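You operate a simulated robot arm through the tools that you are given. There is no shell and no other tool.

Carry out the task below with a simulated robot arm. There is one attempt and no reset: what you move stays moved.

TASK
Run the pump motor at LOW, MID and HIGH in turn, then switch the pump board off.
Fine: The board on the blue stand. Red rotary switch and green pump switch on first and both off at the end. A second or more at each setting; the dial stays at HIGH.

The check looks at the end state, three seconds after you hand in, the way a careful person would. Anything else that was tipped, shoved, dropped, spilled or broken makes it a failure.

THE ROBOT
A 6-joint arm with a three-finger gripper, fixed in place. Base frame: the origin is at the foot of the arm, x ahead of it, y to its left, z up. Units: m, rad, N and s.
Its first joint turns from -2.897 to 2.897 rad. Payload 4.89 kg.
The TCP is the grasp point between the finger pads, 0.03 m short of the fingertips. In the tool frame z runs along the fingers and y along their closing line. The gripper opens to 0.164 m. The gripper's body begins 0.125 m behind the TCP.
Orientation is that of the tool frame in the base frame, as a unit quaternion [x, y, z, w]. With the fingers straight down and closing along the base's y, the tool's x points along the base's -x, its y along +y and its z along -z.

THE INTERFACE
- The arm moves only by the tool arm_command. Its argument "deltas" is a list of rows, each a list of 7 numbers: the turn, a rotation vector about the tool's x, y, z in rad, then the shift along the tool's x, y, z in m, then the opening in per cent of the stroke, from 0 (shut) to 100 (fully open). In form: [[wx, wy, wz, x, y, z, hand], ...]. A call has 1 to 20 rows; each row is the pose to reach, as a shift and turn from the pose commanded when the call began, along the tool's axes at that moment. Each row takes 0.2 s and may step no farther than 0.05 m and 0.15 rad from the row before; otherwise, or with a gripper value out of range, the whole call is refused. A pose out of reach is approached as far as the arm can. The call stops where the force on the tool passes 40 N (or 10 N more than at its start, if that is more) or the arm is blocked; 0.2 s more then pass. Each finger travels about 0.108 m/s and halts on what it meets, pressing with about 41 N; the grip force reading is that of the motor and also rises with nothing between the fingers. The clock runs only during rows and for 0.2 s after the last one: add rows that repeat a pose to give the fingers time. The reply holds the time, the measured pose of the TCP, the force on the tool along the base axes, the opening and the grip force, in the units named above and with some noise, with the torque about the TCP (base axes, N m) and any sound that the robot's microphone picked up.
- Cameras (640 x 400 px; columns grow to the right, rows downward): "scene" is fixed at [0.0498, 0.649, 1.5028]; the picture's right is [-0.47, -0.88, 0.00], its down [-0.33, 0.18, -0.93] and it looks along [0.82, -0.44, -0.37] (base axes); focal length 336 px, centre (320, 200). "wrist" rides on the gripper at [0.076, -0.002, -0.152] in the tool frame; the picture's right is [0.02, 1.00, 0.00], its down [-0.88, 0.02, -0.47] and it looks along [-0.47, 0.01, 0.88] (tool axes); focal length 247 px, centre (320, 200). There is no depth. A picture from a camera that has moved, and an enlarged one, comes with that camera's place and axes in the base frame and with its lens.
- grab_frame(camera): a new picture of that camera. No time passes.
- raise_lower(by): slides the trunk up (or, below 0, down) by that many m; the arm rides with it, the base frame stays. It gives what a move gives, with no picture.
- enlarge(camera, box): a new picture of the part [left, top, right, bottom] of that camera's present view, enlarged. No time passes.
- sign_off(): hands the job in; it is judged then, once.

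Places have to be worked out from the pictures, the camera data and where the tool is seen. Open the gripper and draw the arm clear of the work before you hand the job in, unless the task says otherwise.

The tools are called after "Emit:" as a command line: name --pt "numbers of a row" for each row, then --argument value for the rest, lists and objects as JSON in quotes. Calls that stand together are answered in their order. arm_command: Moves the arm, as the interface text tells. Its arguments: {"type":"object","properties":{"deltas":{"type":"array"}},"required":["deltas"]} The other tools are called the same way: raise_lower (by) slides the trunk up or down; grab_frame (camera) takes a picture; enlarge (camera, box) takes an enlarged picture of a part of a camera's view; sign_off () hands the job in.

At the start:

```text
t: 0.0
tool_pos: [0.5604, 0.1016, 1.2284]
tool_rot: [-0.001, 1.0, 0.0, 0.0]
ft_force: [-0.4, 0.1, -0.5]
ft_torque: [-0.05, 0.01, -0.01]
opening: 0.164
grasp_force: 0.0
trunk travel left (down, up): [-0.175, 0.215]
```

scene: 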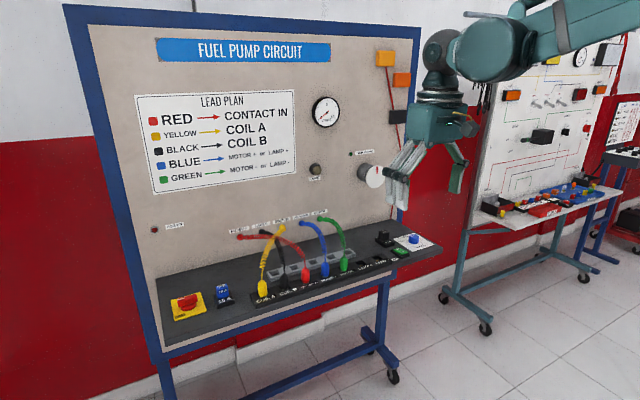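
wrist: 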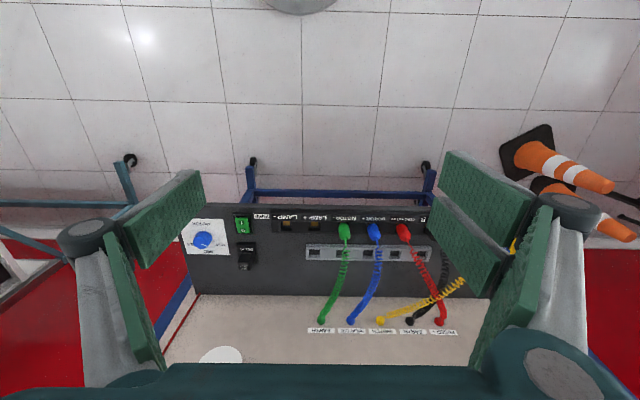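

I start by enlarging the views of the blue-stand board to see the controls: the red rotary switch at left, the green pump switch and the dial at right.

Emit:
enlarge --camera "scene" --box '[140, 200, 300, 340]'

Emit:
enlarge --camera "scene" --box '[300, 200, 460, 300]'

Emit:
enlarge --camera "wrist" --box '[160, 180, 340, 300]'

Emit:
enlarge --camera "scene" --box '[270, 30, 430, 200]'

```text
2.86 times, centred on (220, 270) of scene
camera zoom: at [0.0498, 0.649, 1.5028], right [-0.47, -0.88, 0.0], down [-0.33, 0.18, -0.93], along [0.82, -0.44, -0.37], focal length 961 px, centre (606, 0)
```

zoom: 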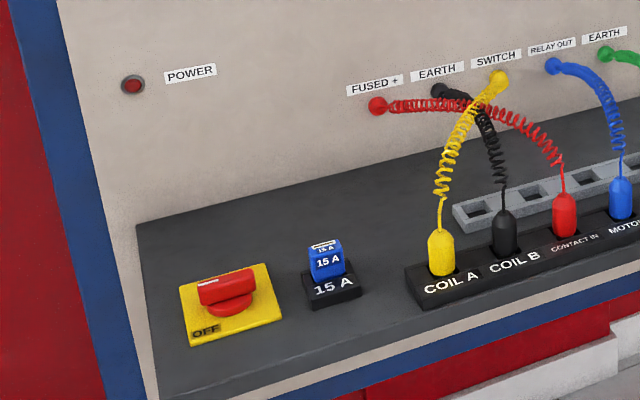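

```text
4.00 times, centred on (380, 250) of scene
camera zoom: at [0.0498, 0.649, 1.5028], right [-0.47, -0.88, 0.0], down [-0.33, 0.18, -0.93], along [0.82, -0.44, -0.37], focal length 1345 px, centre (80, 0)
```

zoom: 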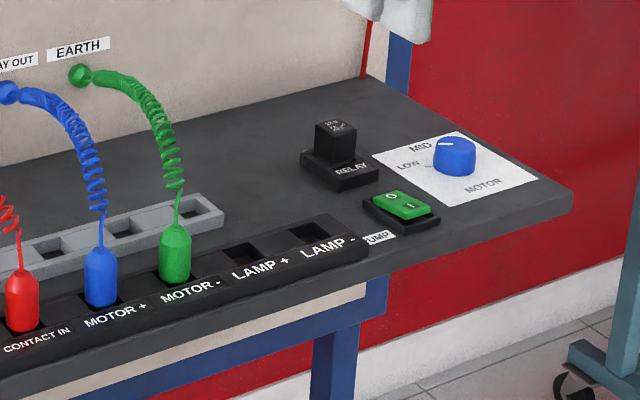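

```text
3.33 times, centred on (250, 240) of wrist
camera zoom: at [0.4846, 0.1, 1.3807], right [-0.02, 1.0, 0.0], down [0.88, 0.02, 0.47], along [0.47, 0.01, -0.88], focal length 823 px, centre (553, 67)
```

zoom: 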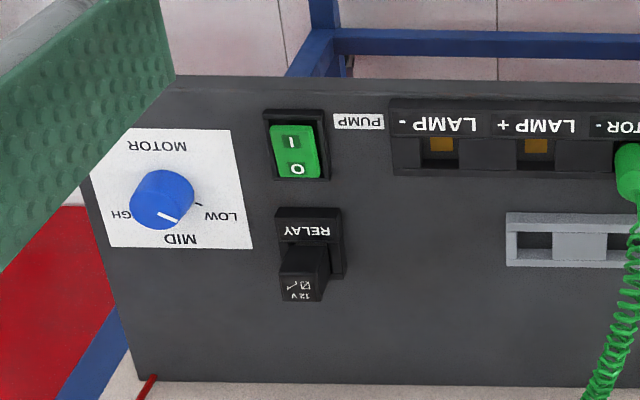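

```text
2.35 times, centred on (350, 115) of scene
camera zoom: at [0.0498, 0.649, 1.5028], right [-0.47, -0.88, 0.0], down [-0.33, 0.18, -0.93], along [0.82, -0.44, -0.37], focal length 791 px, centre (249, 400)
```

zoom: 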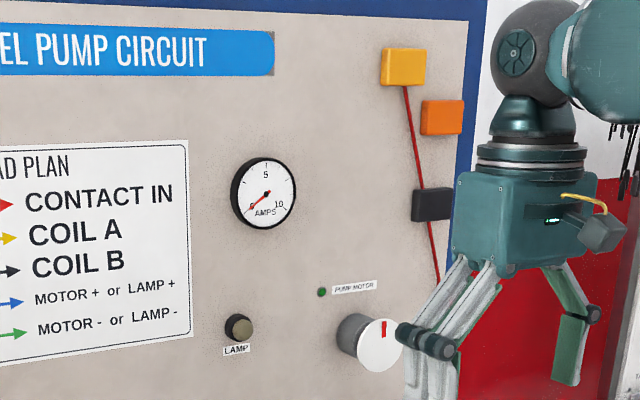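

Both pictures place the console top near z≈0.9, with the dial around (0.86, -0.18). I enlarge further to read the dial pointer, the rocker state and the red switch's state before moving.

Emit:
enlarge --camera "wrist" --box '[180, 210, 260, 260]'

Emit:
enlarge --camera "scene" --box '[375, 225, 439, 265]'

Emit:
enlarge --camera "scene" --box '[160, 280, 240, 330]'

```text
8.00 times, centred on (220, 235) of wrist
camera zoom: at [0.4846, 0.1, 1.3807], right [-0.02, 1.0, 0.0], down [0.88, 0.02, 0.47], along [0.47, 0.01, -0.88], focal length 1976 px, centre (1120, -80)
```

zoom: 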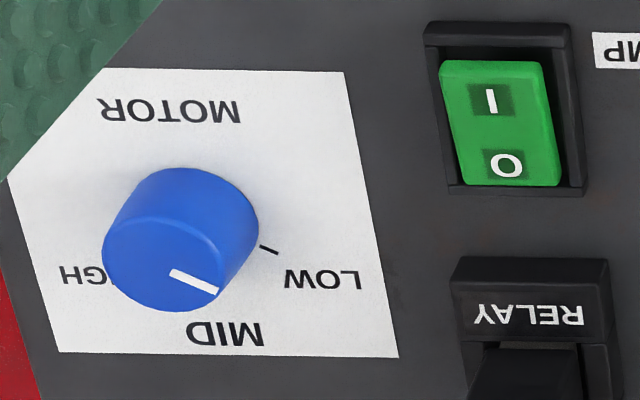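

```text
10.00 times, centred on (407, 245) of scene
camera zoom: at [0.0498, 0.649, 1.5028], right [-0.47, -0.88, 0.0], down [-0.33, 0.18, -0.93], along [0.82, -0.44, -0.37], focal length 3364 px, centre (-550, -250)
```

zoom: 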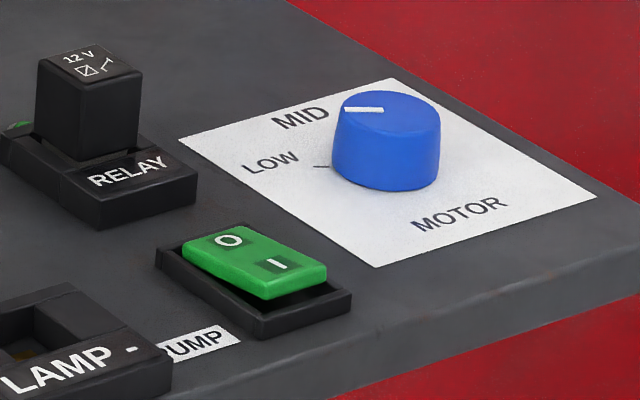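

```text
8.00 times, centred on (200, 305) of scene
camera zoom: at [0.0498, 0.649, 1.5028], right [-0.47, -0.88, 0.0], down [-0.33, 0.18, -0.93], along [0.82, -0.44, -0.37], focal length 2691 px, centre (1280, -640)
```

zoom: 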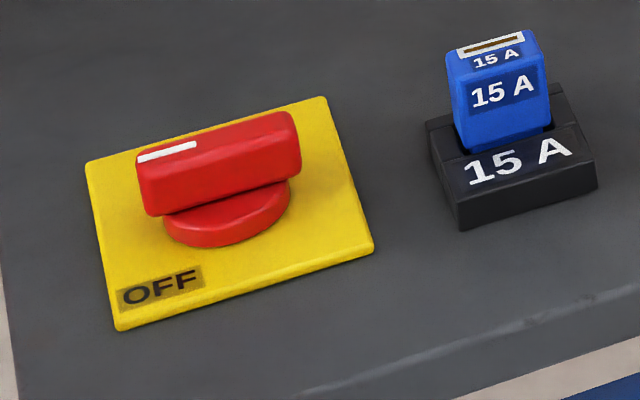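

The dial pointer appears to line up with LOW, the rocker is at O and the red bar's white mark is at the left, by OFF. I move the arm left at its present height to view the red switch from closer.

Emit:
arm_command --pt "0 0 0 0 0.05 0 100" --pt "0 0 0 0 0.1 0 100" --pt "0 0 0 0 0.15 0 100" --pt "0 0 0 0 0.2 0 100" --pt "0 0 0 0 0.25 0 100" --pt "0 0 0 0 0.3 0 100" --pt "0 0 0 0 0.35 0 100" --pt "0 0 0 0 0.4 0 100" --pt "0 0 0 0 0.45 0 100" --pt "0 0 0 0 0.45 0 100"

Emit:
grab_frame --camera "wrist"

Emit:
grab_frame --camera "scene"

```text
t: 2.2
tool_pos: [0.5623, 0.5548, 1.2273]
tool_rot: [0.0, 1.0, 0.0, 0.0]
ft_force: [-0.5, 1.4, 0.4]
ft_torque: [-0.16, 0.03, -0.03]
opening: 0.164
grasp_force: 0.1
trunk travel left (down, up): [-0.175, 0.215]
```

```text
taken
camera wrist: at [0.4868, 0.5525, 1.3789], right [-0.02, 1.0, 0.0], down [0.88, 0.02, 0.47], along [0.47, 0.01, -0.88], focal length 247 px, centre (320, 200)
```

wrist: 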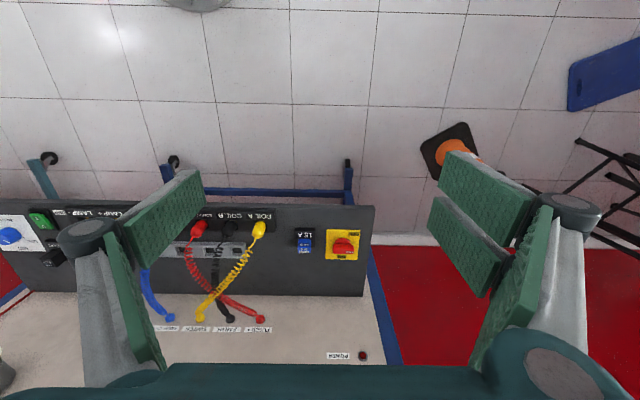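

```text
taken
```

scene: 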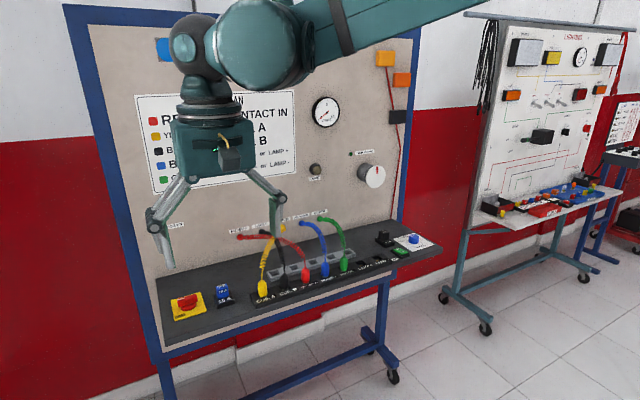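

Emit:
enlarge --camera "wrist" --box '[300, 210, 380, 260]'

Emit:
enlarge --camera "wrist" --box '[0, 200, 80, 250]'

```text
8.00 times, centred on (340, 235) of wrist
camera zoom: at [0.4868, 0.5525, 1.3789], right [-0.02, 1.0, 0.0], down [0.88, 0.02, 0.47], along [0.47, 0.01, -0.88], focal length 1976 px, centre (160, -80)
```

zoom: 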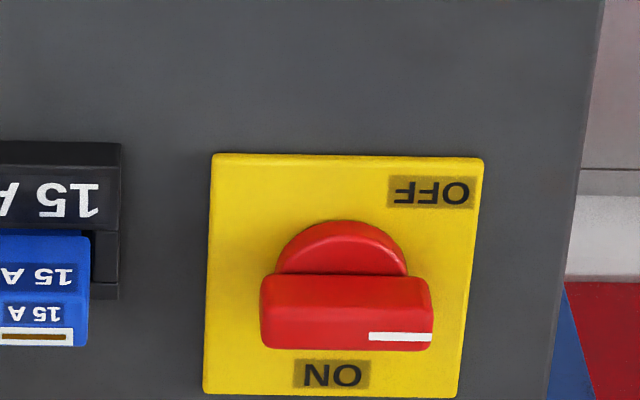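

```text
8.00 times, centred on (40, 225) of wrist
camera zoom: at [0.4868, 0.5525, 1.3789], right [-0.02, 1.0, 0.0], down [0.88, 0.02, 0.47], along [0.47, 0.01, -0.88], focal length 1976 px, centre (2560, 0)
```

zoom: 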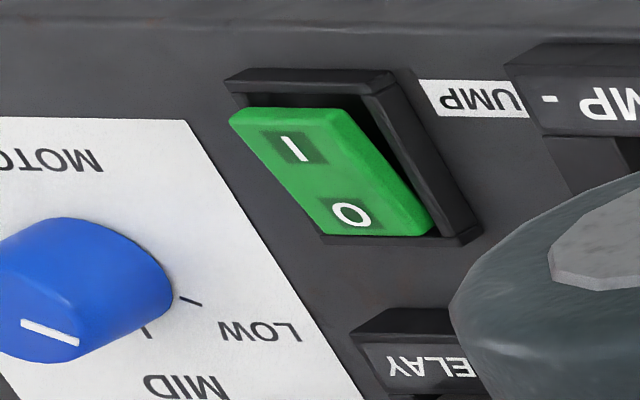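

From this view the red bar is about 0.05 m long at roughly (0.85, 0.61, 0.93), OFF to the left and ON at the back, so ON is 90° clockwise seen from above. I go over it while turning the tool -90° about its axis, so that the later clockwise turn brings the wrist back to nominal; this also tests the reach.

Emit:
arm_command --pt "0 0 -0.1428 -0.022 0.005 0.003 60" --pt "0 0 -0.2856 -0.044 0.01 0.006 60" --pt "0 0 -0.4284 -0.066 0.015 0.009 60" --pt "0 0 -0.5712 -0.088 0.02 0.012 60" --pt "0 0 -0.714 -0.11 0.025 0.015 60" --pt "0 0 -0.8568 -0.132 0.03 0.018 60" --pt "0 0 -0.9996 -0.154 0.035 0.021 60" --pt "0 0 -1.1424 -0.176 0.04 0.024 60" --pt "0 0 -1.2852 -0.198 0.045 0.027 60" --pt "0 0 -1.428 -0.22 0.05 0.03 60" --pt "0 0 -1.5708 -0.24 0.058 0.033 60" --pt "0 0 -1.5708 -0.24 0.058 0.033 60"

Emit:
grab_frame --camera "wrist"

Emit:
grab_frame --camera "scene"

```text
t: 4.8
tool_pos: [0.7999, 0.6108, 1.194]
tool_rot: [0.708, -0.707, -0.001, 0.0]
ft_force: [0.5, 0.9, -0.2]
ft_torque: [-0.04, 0.07, 0.05]
opening: 0.0984
grasp_force: 0.0
trunk travel left (down, up): [-0.175, 0.215]
```

```text
taken
camera wrist: at [0.8027, 0.5342, 1.3471], right [-1.0, -0.02, 0.0], down [-0.02, 0.88, 0.47], along [-0.01, 0.47, -0.88], focal length 247 px, centre (320, 200)
```

wrist: 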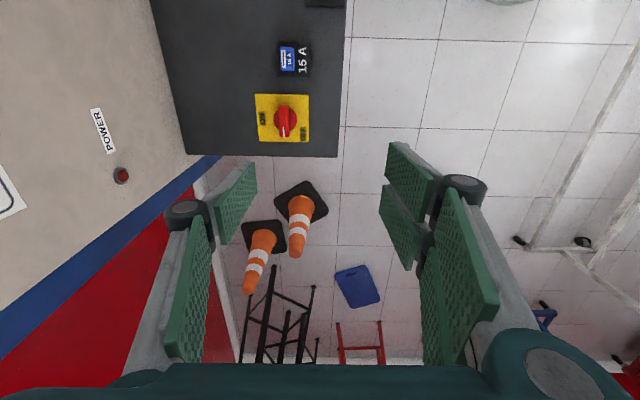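

```text
taken
```

scene: 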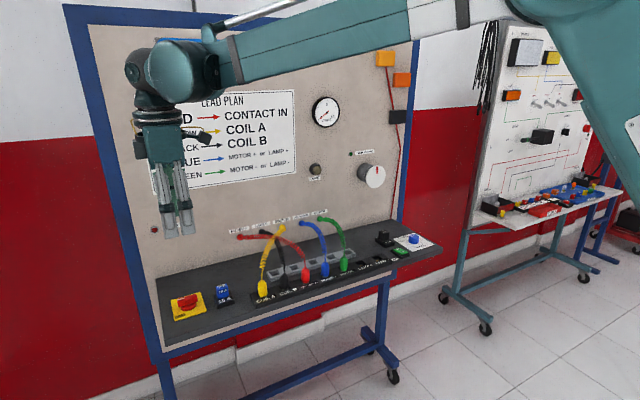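

The arm reaches here fine. I enlarge the wrist view of the red switch to refine its position.

Emit:
enlarge --camera "wrist" --box '[240, 80, 330, 160]'

```text
5.00 times, centred on (285, 120) of wrist
camera zoom: at [0.8027, 0.5342, 1.3471], right [-1.0, -0.02, 0.0], down [-0.02, 0.88, 0.47], along [-0.01, 0.47, -0.88], focal length 1235 px, centre (495, 600)
```

zoom: 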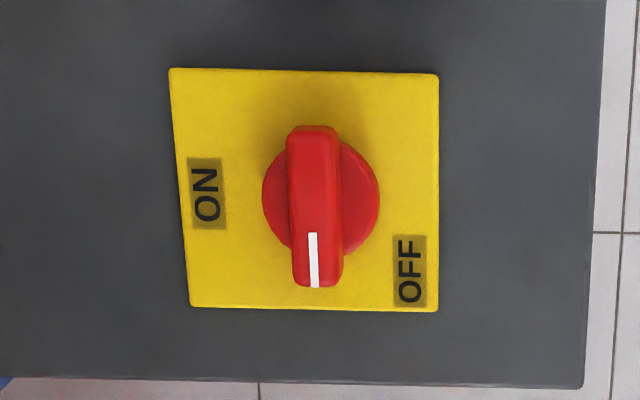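

The red switch's axis works out at about (0.862, 0.6145), bar top about z=0.92, plate about 0.89, and the bar lies along y. I move over it, narrow the hand somewhat and descend part way to look again.

Emit:
arm_command --pt "0 0 0 -0.002 -0.031 0 50" --pt "0 0 0 -0.004 -0.062 0 45" --pt "0 0 0 -0.004 -0.062 0.03 45" --pt "0 0 0 -0.004 -0.062 0.06 45" --pt "0 0 0 -0.004 -0.062 0.09 45" --pt "0 0 0 -0.004 -0.062 0.12 45" --pt "0 0 0 -0.004 -0.062 0.15 45" --pt "0 0 0 -0.004 -0.062 0.15 45"

Emit:
grab_frame --camera "wrist"

Emit:
grab_frame --camera "scene"

```text
t: 6.6
tool_pos: [0.8631, 0.6142, 1.0469]
tool_rot: [-0.707, 0.707, 0.0, 0.001]
ft_force: [-0.5, 0.1, -0.5]
ft_torque: [-0.05, 0.02, 0.0]
opening: 0.0737
grasp_force: 0.0
trunk travel left (down, up): [-0.175, 0.215]
```

```text
taken
camera wrist: at [0.8658, 0.5372, 1.1988], right [-1.0, -0.02, 0.0], down [-0.02, 0.88, 0.47], along [-0.01, 0.47, -0.88], focal length 247 px, centre (320, 200)
```

wrist: 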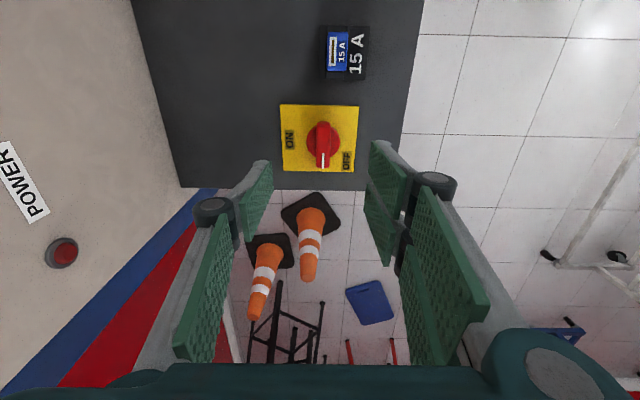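

```text
taken
```

scene: 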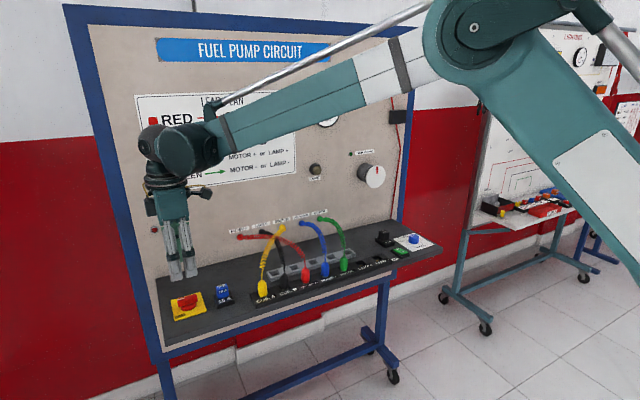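

Reach remains good. I enlarge to measure the residual offset between the finger midline and the bar.

Emit:
enlarge --camera "wrist" --box '[270, 95, 370, 180]'

```text
4.71 times, centred on (320, 138) of wrist
camera zoom: at [0.8658, 0.5372, 1.1988], right [-1.0, -0.02, 0.0], down [-0.02, 0.88, 0.47], along [-0.01, 0.47, -0.88], focal length 1162 px, centre (320, 494)
```

zoom: 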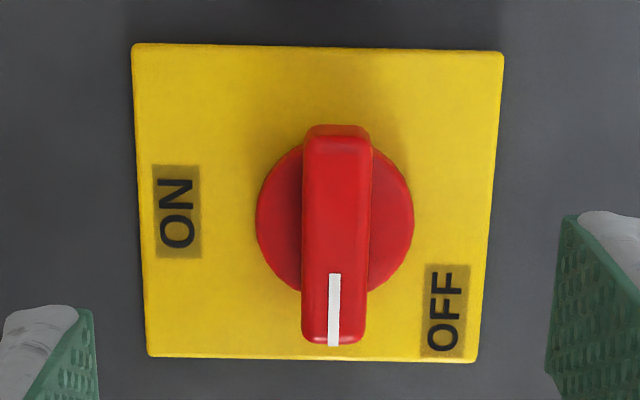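

The bar's centre lies about 2.5 mm nearer in x and 1 mm more in y than the tool axis, and the bar is about 16 mm thick. I correct that and descend to TCP z≈0.95 with a 0.06 m opening.

Emit:
arm_command --pt "0 0 0 -0.001 0.0025 0.02 40" --pt "0 0 0 -0.001 0.0025 0.045 37" --pt "0 0 0 -0.001 0.0025 0.07 37" --pt "0 0 0 -0.001 0.0025 0.09 37" --pt "0 0 0 -0.001 0.0025 0.097 37" --pt "0 0 0 -0.001 0.0025 0.097 37"

Emit:
grab_frame --camera "wrist"

Emit:
enlarge --camera "scene" --box '[140, 230, 260, 340]'

```text
t: 8.0
tool_pos: [0.8594, 0.615, 0.9489]
tool_rot: [-0.707, 0.707, 0.001, 0.0]
ft_force: [0.3, -0.3, 0.4]
ft_torque: [-0.01, 0.0, 0.0]
opening: 0.0605
grasp_force: 0.1
trunk travel left (down, up): [-0.175, 0.215]
```

```text
taken
camera wrist: at [0.8619, 0.5388, 1.1005], right [-1.0, -0.02, 0.0], down [-0.02, 0.88, 0.47], along [-0.01, 0.47, -0.88], focal length 247 px, centre (320, 200)
```

wrist: 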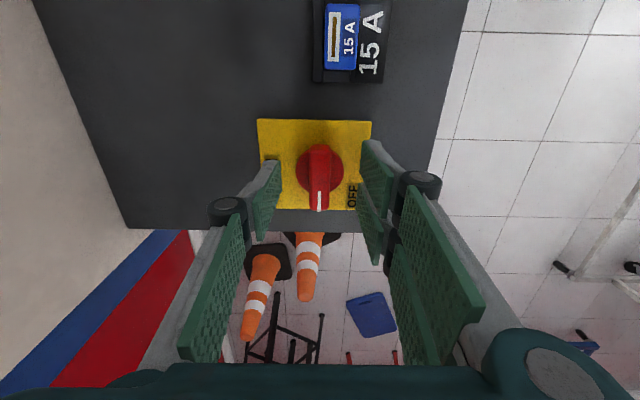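

```text
3.64 times, centred on (200, 285) of scene
camera zoom: at [0.0498, 0.649, 1.5028], right [-0.47, -0.88, 0.0], down [-0.33, 0.18, -0.93], along [0.82, -0.44, -0.37], focal length 1223 px, centre (756, -109)
```

zoom: 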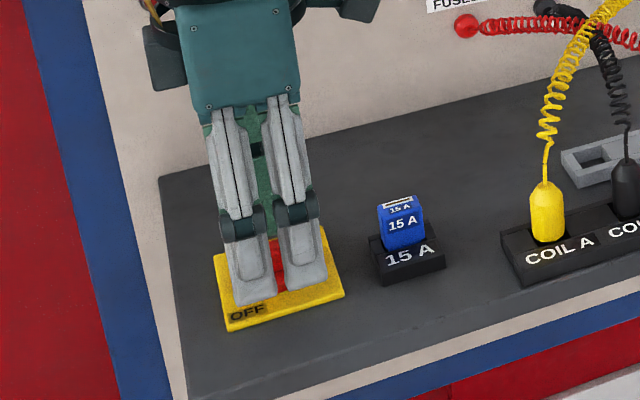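

The bar top is at z≈0.92 and sits centred between the fingers. I lower another 13 mm so the fingertips straddle the bar without touching the disc, watching the force.

Emit:
arm_command --pt "0 0 0 0 0.0 0.005 37" --pt "0 0 0 0 0.0 0.01 37" --pt "0 0 0 0 0.0 0.013 37" --pt "0 0 0 0 0.0 0.013 37"

Emit:
enlarge --camera "wrist" --box '[250, 110, 390, 220]'

```text
t: 9.0
tool_pos: [0.8617, 0.6151, 0.9364]
tool_rot: [0.707, -0.707, 0.001, 0.0]
ft_force: [0.1, -0.1, -0.1]
ft_torque: [-0.05, -0.02, 0.0]
opening: 0.0609
grasp_force: 0.1
trunk travel left (down, up): [-0.175, 0.215]
```

```text
3.64 times, centred on (320, 165) of wrist
camera zoom: at [0.862, 0.5387, 1.0883], right [-1.0, -0.02, 0.0], down [-0.02, 0.88, 0.47], along [-0.01, 0.47, -0.88], focal length 898 px, centre (320, 327)
```

zoom: 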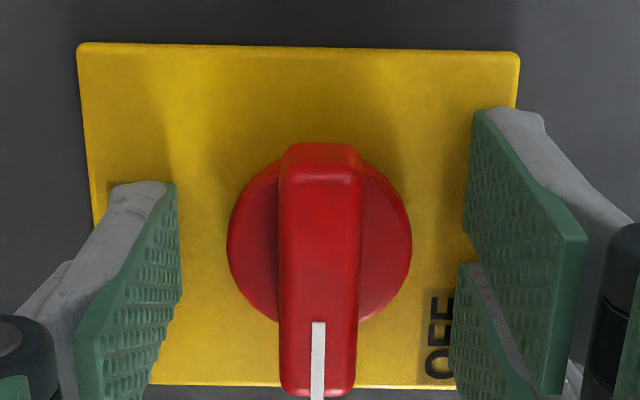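

The tips straddle the bar with no contact force. I close the hand on the bar.

Emit:
arm_command --pt "0 0 0 0 0 0 20" --pt "0 0 0 0 0 0 5" --pt "0 0 0 0 0 0 5" --pt "0 0 0 0 0 0 5"

Emit:
enlarge --camera "wrist" --box '[250, 110, 390, 220]'

```text
t: 10.0
tool_pos: [0.8592, 0.6151, 0.9357]
tool_rot: [-0.707, 0.707, 0.0, 0.0]
ft_force: [7.9, 2.5, 2.6]
ft_torque: [0.06, -0.32, 0.01]
opening: 0.0377
grasp_force: 45.0
trunk travel left (down, up): [-0.175, 0.215]
```

```text
3.64 times, centred on (320, 165) of wrist
camera zoom: at [0.8623, 0.5386, 1.0884], right [-1.0, -0.02, 0.0], down [-0.02, 0.88, 0.47], along [-0.01, 0.47, -0.88], focal length 898 px, centre (320, 327)
```

zoom: 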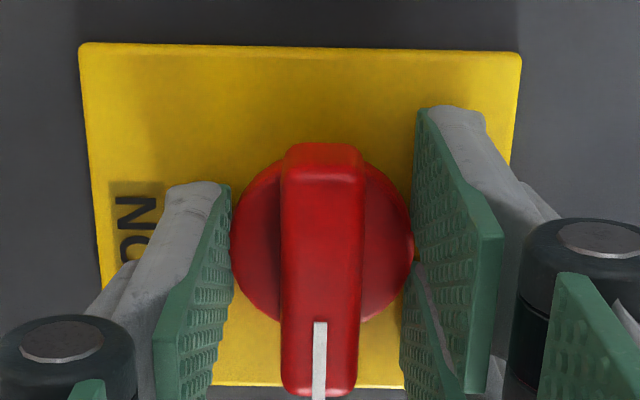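

The hand stopped at 0.038 m, so it met the disc under the bar rather than the bar. I reopen, rise 8 mm so the tips clear the disc, and close again.

Emit:
arm_command --pt "0 0 0 0 0 0 37" --pt "0 0 0 0 0 0 37" --pt "0 0 0 0 0 -0.004 37" --pt "0 0 0 0 0 -0.008 37" --pt "0 0 0 0 0 -0.008 20" --pt "0 0 0 0 0 -0.008 5" --pt "0 0 0 0 0 -0.008 5" --pt "0 0 0 0 0 -0.008 5"

Emit:
enlarge --camera "wrist" --box '[250, 110, 390, 220]'

```text
t: 11.8
tool_pos: [0.8595, 0.6143, 0.9438]
tool_rot: [-0.707, 0.707, 0.0, 0.0]
ft_force: [-9.8, -3.3, -3.5]
ft_torque: [-0.03, 0.25, 0.01]
opening: 0.0157
grasp_force: 44.7
trunk travel left (down, up): [-0.175, 0.215]
```

```text
3.64 times, centred on (320, 165) of wrist
camera zoom: at [0.8622, 0.5384, 1.0959], right [-1.0, -0.02, 0.0], down [-0.02, 0.88, 0.47], along [-0.01, 0.47, -0.88], focal length 898 px, centre (320, 327)
```

zoom: 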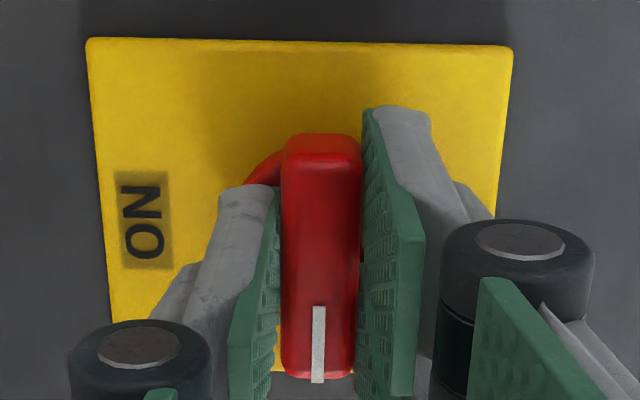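

Now the bar itself is held (opening 0.0157). I begin turning clockwise from above, first by about 0.56 rad, checking torque and the picture.

Emit:
arm_command --pt "0 0 0.14 0 0 0 5" --pt "0 0 0.28 0 0 0 5" --pt "0 0 0.42 0 0 0 5" --pt "0 0 0.56 0 0 0 5"

Emit:
enlarge --camera "wrist" --box '[250, 110, 390, 220]'

```text
t: 12.8
tool_pos: [0.8599, 0.615, 0.9447]
tool_rot: [-0.484, 0.875, 0.0, 0.0]
ft_force: [-5.1, 3.3, 3.6]
ft_torque: [-0.17, 0.31, 0.01]
opening: 0.0161
grasp_force: 45.2
trunk travel left (down, up): [-0.175, 0.215]
```

```text
3.64 times, centred on (320, 165) of wrist
camera zoom: at [0.8211, 0.5492, 1.0958], right [-0.86, 0.52, 0.0], down [0.45, 0.76, 0.47], along [0.24, 0.41, -0.88], focal length 898 px, centre (320, 327)
```

zoom: 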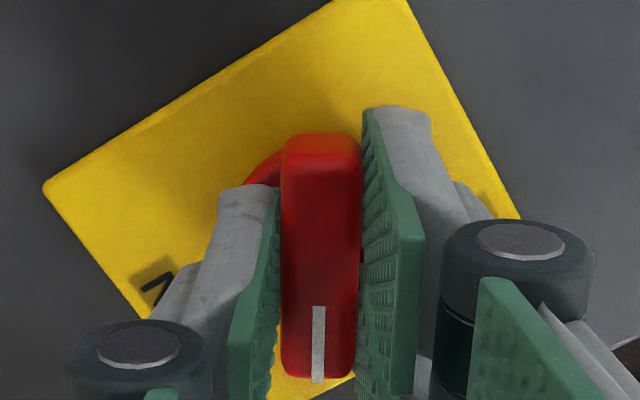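

The bar turns with the gripper and the torque is small. I carry on to 90° in total.

Emit:
arm_command --pt "0 0 0.14 0 0 0 5" --pt "0 0 0.28 0 0 0 5" --pt "0 0 0.42 0 0 0 5" --pt "0 0 0.56 0 0 0 5" --pt "0 0 0.7 0 0 0 5" --pt "0 0 0.84 0 0 0 5" --pt "0 0 0.95 0 0 0 5" --pt "0 0 1.011 0 0 0 5" --pt "0 0 1.011 0 0 0 5"

Emit:
grab_frame --camera "wrist"

Emit:
grab_frame --camera "scene"

```text
t: 14.8
tool_pos: [0.8594, 0.6146, 0.9438]
tool_rot: [0.001, 1.0, 0.001, 0.0]
ft_force: [-5.7, 9.7, 4.6]
ft_torque: [0.29, 0.79, 0.06]
opening: 0.0159
grasp_force: 44.9
trunk travel left (down, up): [-0.175, 0.215]
```

```text
taken
camera wrist: at [0.7841, 0.6132, 1.0958], right [-0.02, 1.0, 0.0], down [0.88, 0.02, 0.47], along [0.47, 0.01, -0.88], focal length 247 px, centre (320, 200)
```

wrist: 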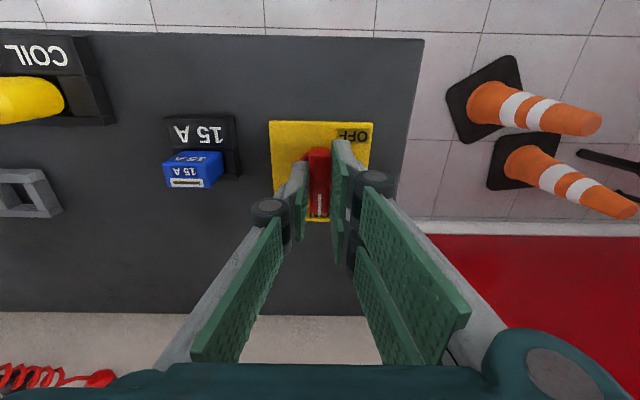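

```text
taken
```

scene: 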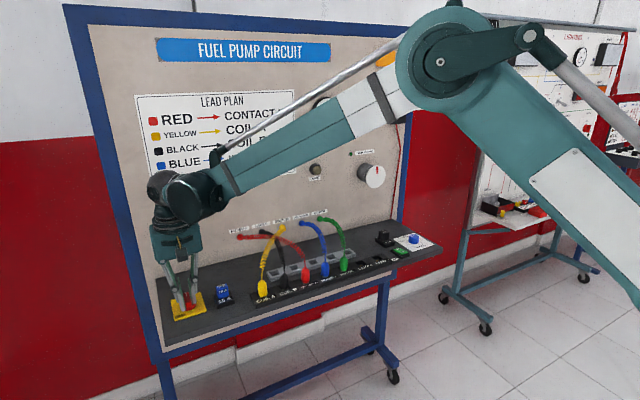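

The bar now points to the panel (ON) after 90°. I open the hand, rise straight up and look at the switch and the POWER lamp.

Emit:
arm_command --pt "0 0 0 0 0 0 30" --pt "0 0 0 0 0 0 30" --pt "0 0 0 0 0 -0.03 30" --pt "0 0 0 0 0 -0.07 30" --pt "0 0 0 0 0 -0.11 30" --pt "0 0 0 0 0 -0.15 30" --pt "0 0 0 0 0 -0.17 30" --pt "0 0 0 0 0 -0.17 30"

Emit:
grab_frame --camera "wrist"

Emit:
enlarge --camera "scene" --box '[130, 210, 260, 330]'

```text
t: 16.6
tool_pos: [0.86, 0.6144, 1.1163]
tool_rot: [0.001, 1.0, 0.0, 0.001]
ft_force: [-0.5, 0.7, -0.2]
ft_torque: [0.01, -0.09, -0.02]
opening: 0.0494
grasp_force: 0.1
trunk travel left (down, up): [-0.175, 0.215]
```

```text
taken
camera wrist: at [0.7842, 0.6121, 1.2675], right [-0.02, 1.0, 0.0], down [0.88, 0.02, 0.47], along [0.47, 0.01, -0.88], focal length 247 px, centre (320, 200)
```

wrist: 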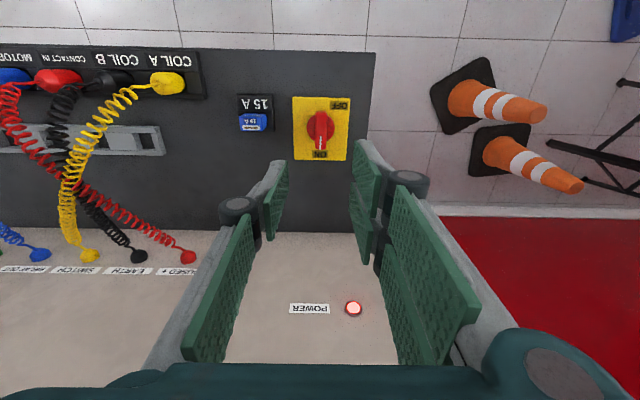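

```text
3.33 times, centred on (195, 270) of scene
camera zoom: at [0.0498, 0.649, 1.5028], right [-0.47, -0.88, 0.0], down [-0.33, 0.18, -0.93], along [0.82, -0.44, -0.37], focal length 1121 px, centre (737, -33)
```

zoom: 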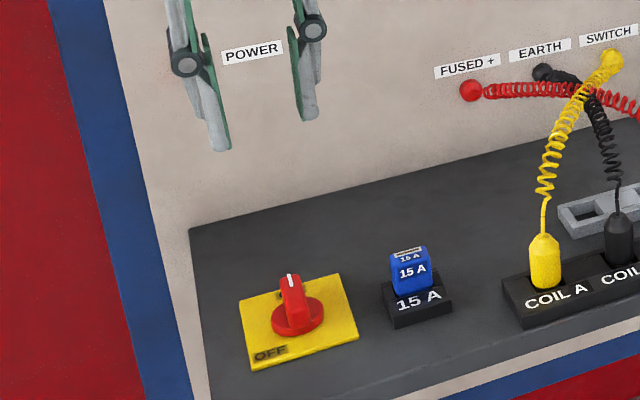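

The POWER lamp is lit and the red switch is at ON. Next I travel right at this height to look closely at the rocker and the dial, the TCP going to about (0.72, -0.10).

Emit:
arm_command --pt "0 0 0 0.04 0.0 0 30" --pt "0 0 0 0.08 0.0 0 30" --pt "0 0 0 0.11 -0.03 0 40" --pt "0 0 0 0.13 -0.075 0 50" --pt "0 0 0 0.14 -0.122 0 60" --pt "0 0 0 0.14 -0.17 0 60" --pt "0 0 0 0.14 -0.22 0 60" --pt "0 0 0 0.14 -0.27 0 60" --pt "0 0 0 0.14 -0.32 0 60" --pt "0 0 0 0.14 -0.37 0 60" --pt "0 0 0 0.14 -0.42 0 60" --pt "0 0 0 0.14 -0.47 0 60" --pt "0 0 0 0.14 -0.52 0 60" --pt "0 0 0 0.14 -0.57 0 60" --pt "0 0 0 0.14 -0.62 0 60" --pt "0 0 0 0.14 -0.67 0 60" --pt "0 0 0 0.14 -0.71 0 60" --pt "0 0 0 0.14 -0.71 0 60"

Emit:
grab_frame --camera "wrist"

Emit:
grab_frame --camera "scene"

```text
t: 20.4
tool_pos: [0.7195, -0.0982, 1.1142]
tool_rot: [0.0, 1.0, 0.0, 0.0]
ft_force: [0.1, 0.0, -0.4]
ft_torque: [0.02, -0.02, 0.02]
opening: 0.0983
grasp_force: 0.0
trunk travel left (down, up): [-0.175, 0.215]
```

```text
taken
camera wrist: at [0.6433, -0.0986, 1.266], right [-0.02, 1.0, 0.0], down [0.88, 0.02, 0.47], along [0.47, 0.01, -0.88], focal length 247 px, centre (320, 200)
```

wrist: 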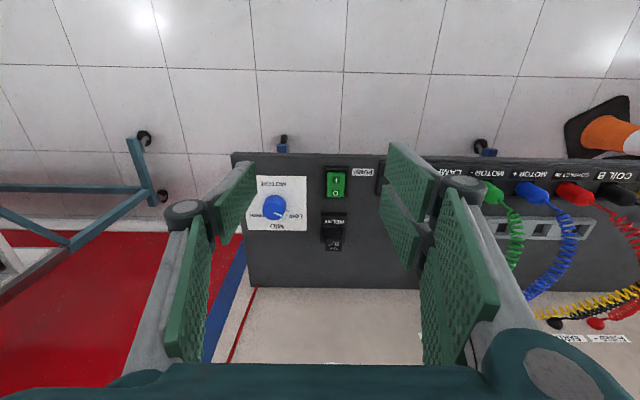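

```text
taken
```

scene: 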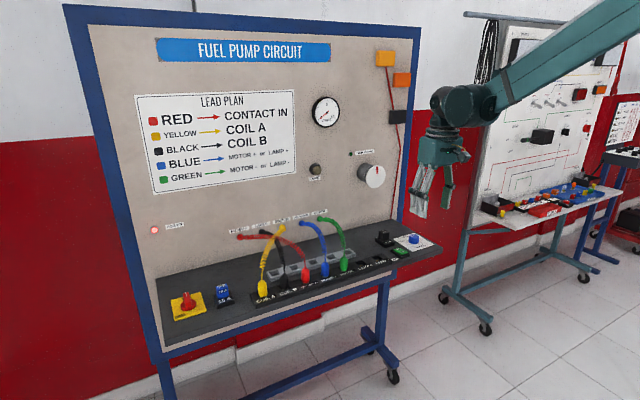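

Emit:
enlarge --camera "wrist" --box '[310, 155, 374, 215]'

Emit:
enlarge --camera "wrist" --box '[240, 170, 320, 240]'

```text
6.67 times, centred on (342, 185) of wrist
camera zoom: at [0.6433, -0.0986, 1.266], right [-0.02, 1.0, 0.0], down [0.88, 0.02, 0.47], along [0.47, 0.01, -0.88], focal length 1646 px, centre (173, 300)
```

zoom: 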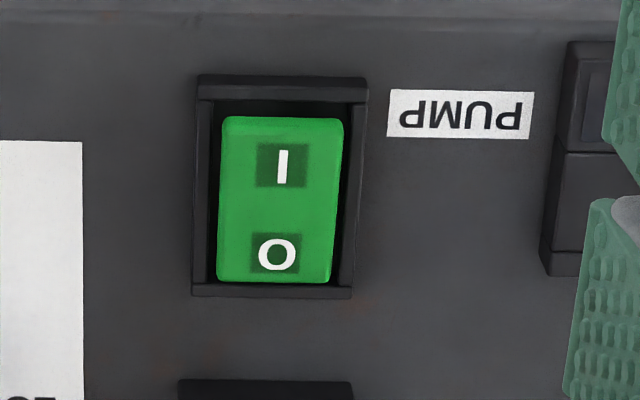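

```text
5.71 times, centred on (280, 205) of wrist
camera zoom: at [0.6433, -0.0986, 1.266], right [-0.02, 1.0, 0.0], down [0.88, 0.02, 0.47], along [0.47, 0.01, -0.88], focal length 1411 px, centre (549, 171)
```

zoom: 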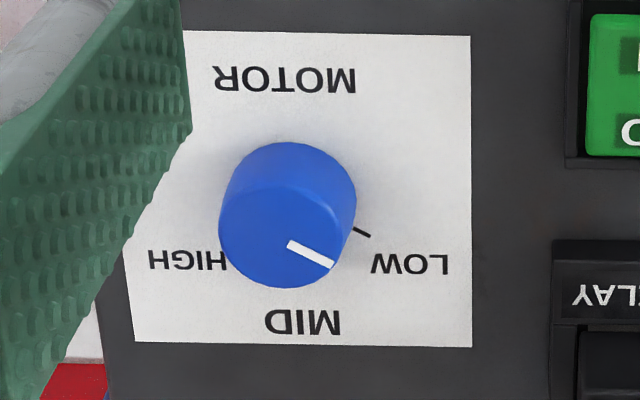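

The rocker is at about (0.808, -0.070), top z≈0.91, 29 mm wide and 46 mm long with the I end (robot side) raised; the dial axis is near (0.856, -0.173) and its pointer is on the LOW tick. I close the fingers, lean the tool about 0.2 rad towards the robot so the robot-side tip edge is lowest, and go to just above the I end.

Emit:
arm_command --pt "0 -0.04 0 -0.016 0.006 0.02 30" --pt "0 -0.08 0 -0.032 0.012 0.045 10" --pt "0 -0.12 0 -0.048 0.018 0.07 0" --pt "0 -0.16 0 -0.064 0.024 0.095 0" --pt "0 -0.2 0 -0.0822 0.0282 0.12 0" --pt "0 -0.2 0 -0.0822 0.0282 0.137 0" --pt "0 -0.2 0 -0.0822 0.0282 0.144 0" --pt "0 -0.2 0 -0.0822 0.0282 0.144 0"

Emit:
grab_frame --camera "wrist"

Emit:
enlarge --camera "scene" --box '[360, 190, 460, 270]'

```text
t: 22.2
tool_pos: [0.8021, -0.066, 0.9693]
tool_rot: [0.0, 0.995, 0.0, 0.099]
ft_force: [0.4, -0.4, -0.2]
ft_torque: [-0.05, 0.01, 0.03]
opening: 0.0
grasp_force: 40.5
trunk travel left (down, up): [-0.175, 0.215]
```

```text
taken
camera wrist: at [0.697, -0.0688, 1.103], right [-0.02, 1.0, 0.0], down [0.77, 0.02, 0.64], along [0.64, 0.01, -0.77], focal length 247 px, centre (320, 200)
```

wrist: 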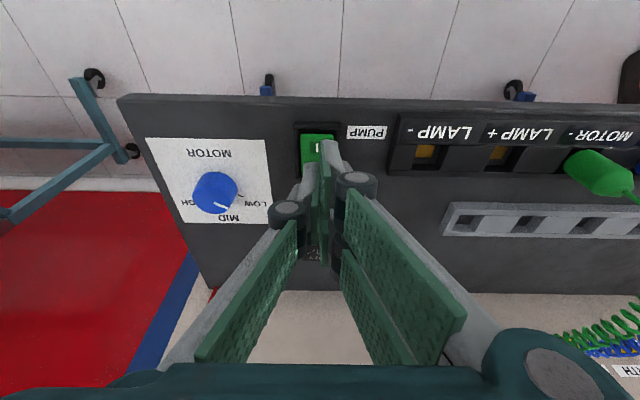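

```text
5.00 times, centred on (410, 230) of scene
camera zoom: at [0.0498, 0.649, 1.5028], right [-0.47, -0.88, 0.0], down [-0.33, 0.18, -0.93], along [0.82, -0.44, -0.37], focal length 1682 px, centre (-130, 50)
```

zoom: 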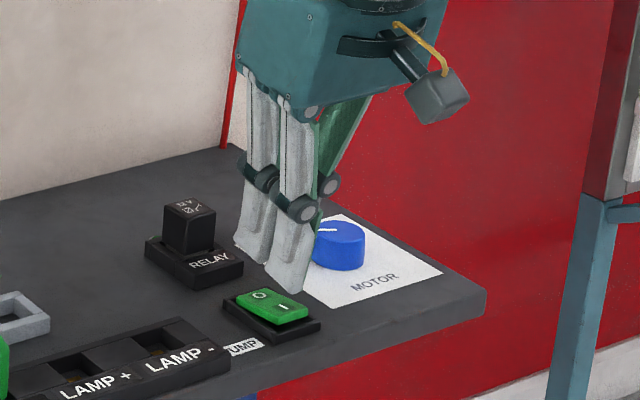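

In the picture the +y side carries two strips, so I enlarge the tip region to see exactly what will touch the rocker.

Emit:
enlarge --camera "scene" --box '[395, 220, 435, 260]'

Emit:
enlarge --camera "wrist" --box '[260, 115, 400, 275]'

```text
10.00 times, centred on (415, 240) of scene
camera zoom: at [0.0498, 0.649, 1.5028], right [-0.47, -0.88, 0.0], down [-0.33, 0.18, -0.93], along [0.82, -0.44, -0.37], focal length 3364 px, centre (-630, -200)
```

zoom: 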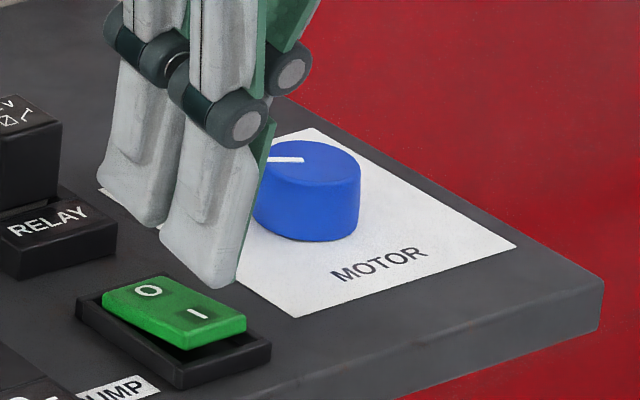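

```text
2.50 times, centred on (330, 195) of wrist
camera zoom: at [0.697, -0.0688, 1.103], right [-0.02, 1.0, 0.0], down [0.77, 0.02, 0.64], along [0.64, 0.01, -0.77], focal length 617 px, centre (295, 212)
```

zoom: 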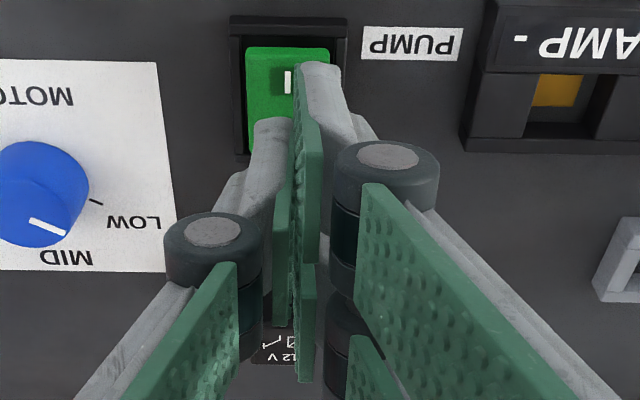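

The hand visibly has a pair of fingers on its +y side and a single one opposite, so I prefer to press with the single finger alone. I back off upward, straighten the tool, then turn it -90° and open to 0.10 m, so the single finger is on the panel side and the pair hangs in front of the console edge.

Emit:
arm_command --pt "0 0.0 0 0.0 0 -0.03 0" --pt "0 0.07 0 0.015 -0.001 -0.06 10" --pt "0 0.14 0 0.03 -0.002 -0.08 25" --pt "0 0.2 0 0.0458 -0.0028 -0.0909 40" --pt "0 0.2 0 0.0458 -0.0028 -0.0909 50"

Emit:
arm_command --pt "0 0 -0.1428 0 0 0 61" --pt "0 0 -0.2856 0 0 0 61" --pt "0 0 -0.4284 0 0 0 61" --pt "0 0 -0.5712 0 0 0 61" --pt "0 0 -0.714 0 0 0 61" --pt "0 0 -0.8568 0 0 0 61" --pt "0 0 -0.9996 0 0 0 61" --pt "0 0 -1.1424 0 0 0 61" --pt "0 0 -1.2852 0 0 0 61" --pt "0 0 -1.428 0 0 0 61" --pt "0 0 -1.5708 0 0 0 61" --pt "0 0 -1.5708 0 0 0 61"

Emit:
grab_frame --camera "wrist"

Emit:
enlarge --camera "scene" --box '[340, 140, 460, 270]'

```text
t: 23.4
tool_pos: [0.7386, -0.0684, 1.0489]
tool_rot: [0.0, 1.0, 0.0, 0.0]
ft_force: [-0.6, -0.5, 0.1]
ft_torque: [-0.01, -0.03, -0.01]
opening: 0.082
grasp_force: 0.0
trunk travel left (down, up): [-0.175, 0.215]
```

```text
t: 26.0
tool_pos: [0.7394, -0.07, 1.05]
tool_rot: [-0.707, 0.707, 0.0, -0.001]
ft_force: [-0.5, 0.4, -0.2]
ft_torque: [0.02, -0.04, -0.02]
opening: 0.0999
grasp_force: 0.0
trunk travel left (down, up): [-0.175, 0.215]
```

```text
taken
camera wrist: at [0.7418, -0.1464, 1.2019], right [-1.0, -0.02, 0.0], down [-0.02, 0.88, 0.47], along [-0.01, 0.47, -0.88], focal length 247 px, centre (320, 200)
```

wrist: 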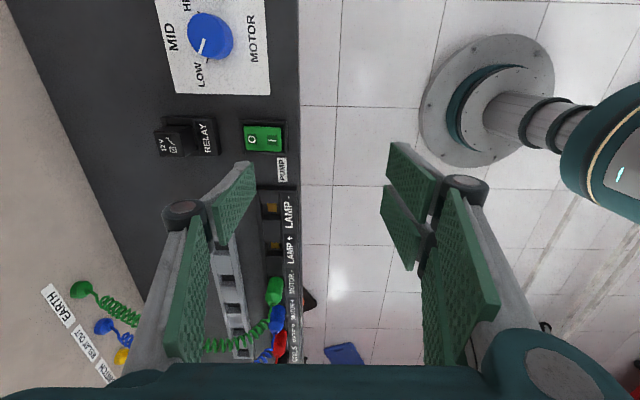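

```text
3.08 times, centred on (400, 205) of scene
camera zoom: at [0.0498, 0.649, 1.5028], right [-0.47, -0.88, 0.0], down [-0.33, 0.18, -0.93], along [0.82, -0.44, -0.37], focal length 1035 px, centre (74, 185)
```

zoom: 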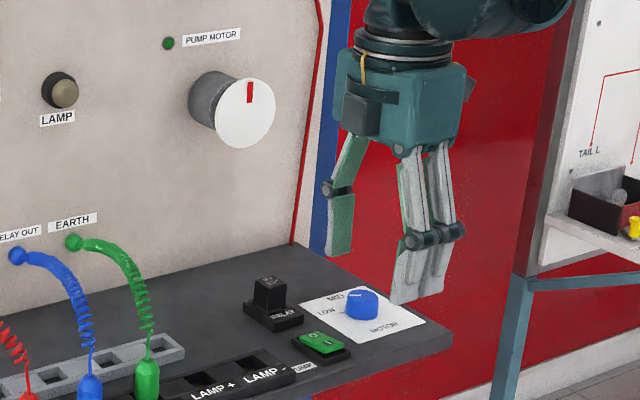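

The single finger hangs on the panel side above the rocker's area and the pair is out in front of the console. I enlarge both views to refine the rocker's position against the finger.

Emit:
enlarge --camera "wrist" --box '[200, 105, 300, 185]'

Emit:
enlarge --camera "scene" --box '[405, 190, 469, 250]'

```text
5.00 times, centred on (250, 145) of wrist
camera zoom: at [0.7418, -0.1464, 1.2019], right [-1.0, -0.02, 0.0], down [-0.02, 0.88, 0.47], along [-0.01, 0.47, -0.88], focal length 1235 px, centre (670, 475)
```

zoom: 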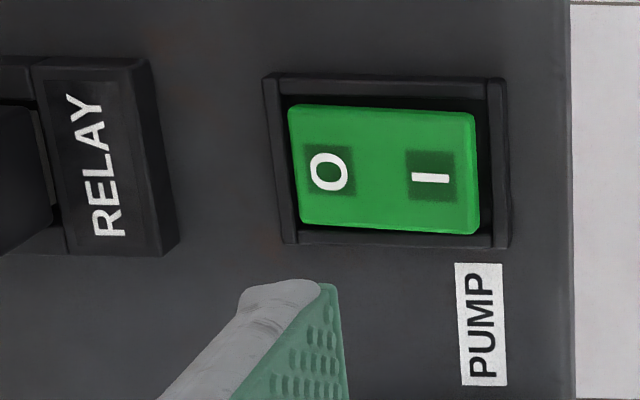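

```text
6.67 times, centred on (437, 220) of scene
camera zoom: at [0.0498, 0.649, 1.5028], right [-0.47, -0.88, 0.0], down [-0.33, 0.18, -0.93], along [0.82, -0.44, -0.37], focal length 2242 px, centre (-460, 67)
```

zoom: 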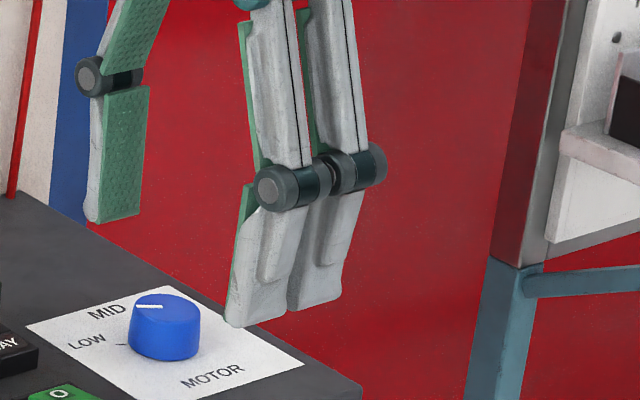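

The rocker spans x 0.786–0.831 with centre y≈-0.0705, and the single fingertip sits over x≈0.789–0.80, right above the I end. I descend to about 1 cm above it and check.

Emit:
arm_command --pt "0 0 0 0 0.001 0.025 61" --pt "0 0 0 0 0.001 0.05 61" --pt "0 0 0 0 0.001 0.075 61" --pt "0 0 0 0 0.001 0.095 61" --pt "0 0 0 0 0.001 0.095 61"

Emit:
enlarge --camera "wrist" --box '[190, 95, 310, 195]'

Emit:
enlarge --camera "scene" --box '[375, 200, 449, 265]'

```text
t: 27.2
tool_pos: [0.738, -0.0692, 0.9536]
tool_rot: [0.708, -0.707, 0.0, 0.0]
ft_force: [0.1, -0.5, 0.5]
ft_torque: [0.03, 0.06, -0.01]
opening: 0.1
grasp_force: 0.1
trunk travel left (down, up): [-0.175, 0.215]
```

```text
4.00 times, centred on (250, 145) of wrist
camera zoom: at [0.7411, -0.1455, 1.1055], right [-1.0, -0.02, 0.0], down [-0.02, 0.88, 0.47], along [-0.01, 0.47, -0.88], focal length 988 px, centre (600, 420)
```

zoom: 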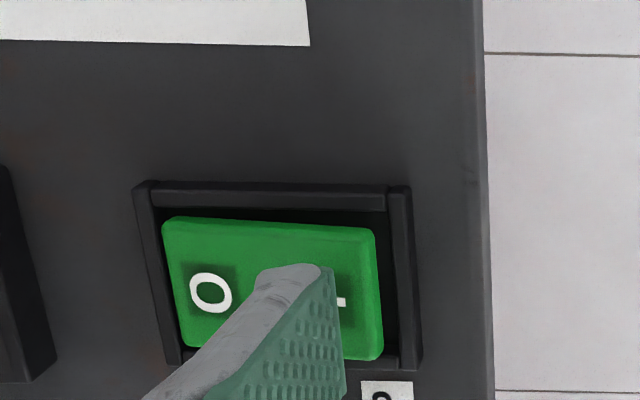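

```text
6.15 times, centred on (412, 232) of scene
camera zoom: at [0.0498, 0.649, 1.5028], right [-0.47, -0.88, 0.0], down [-0.33, 0.18, -0.93], along [0.82, -0.44, -0.37], focal length 2070 px, centre (-246, 0)
```

zoom: 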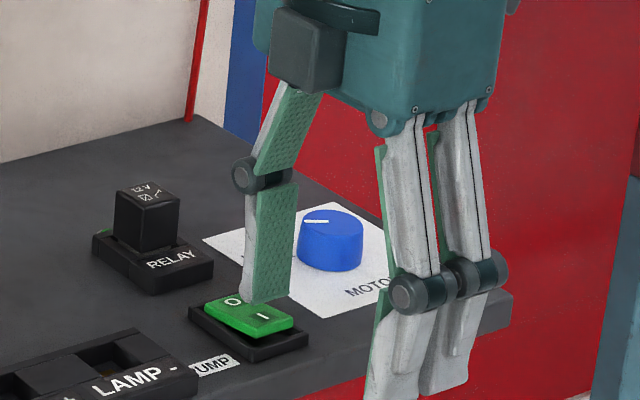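

The fingertip covers about x 0.791–0.803, slightly deep, so I shift it 4 mm towards the front and press down in small steps, watching the force and listening.

Emit:
arm_command --pt "0 0 0 0.001 0.004 0.0 61" --pt "0 0 0 0.001 0.004 0.003 61" --pt "0 0 0 0.001 0.004 0.006 61" --pt "0 0 0 0.001 0.004 0.008 61" --pt "0 0 0 0.001 0.004 0.01 61" --pt "0 0 0 0.001 0.004 0.012 61"

Emit:
enlarge --camera "scene" --box '[385, 220, 433, 265]'

Emit:
enlarge --camera "wrist" --box '[190, 95, 310, 195]'

```text
t: 28.6
tool_pos: [0.736, -0.0714, 0.9424]
tool_rot: [0.707, -0.707, 0.0, 0.0]
ft_force: [0.6, 0.5, -0.6]
ft_torque: [0.0, 0.02, -0.03]
opening: 0.1001
grasp_force: 0.0
trunk travel left (down, up): [-0.175, 0.215]
```

```text
8.89 times, centred on (409, 242) of scene
camera zoom: at [0.0498, 0.649, 1.5028], right [-0.47, -0.88, 0.0], down [-0.33, 0.18, -0.93], along [0.82, -0.44, -0.37], focal length 2990 px, centre (-471, -178)
```

zoom: 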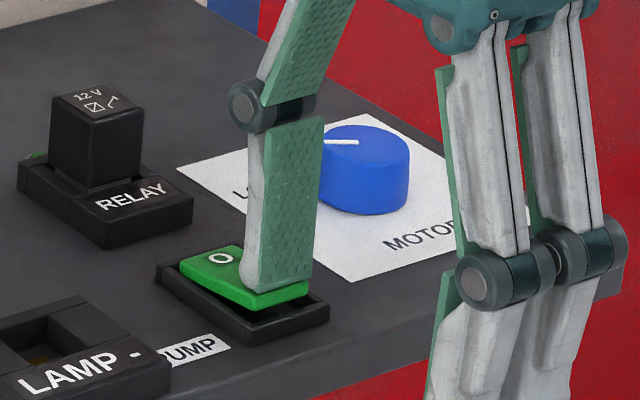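

```text
4.00 times, centred on (250, 145) of wrist
camera zoom: at [0.7367, -0.1476, 1.0945], right [-1.0, -0.02, 0.0], down [-0.02, 0.88, 0.47], along [-0.01, 0.47, -0.88], focal length 988 px, centre (600, 420)
```

zoom: 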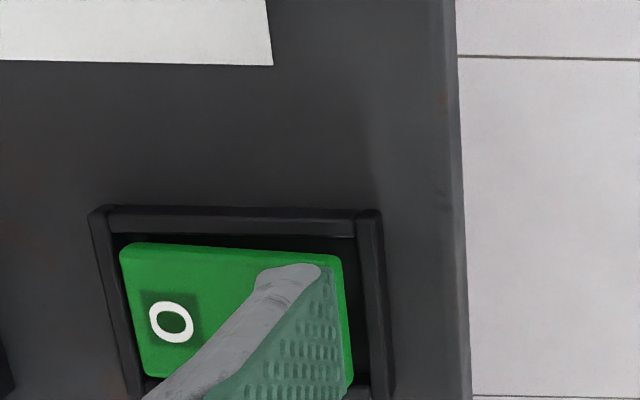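

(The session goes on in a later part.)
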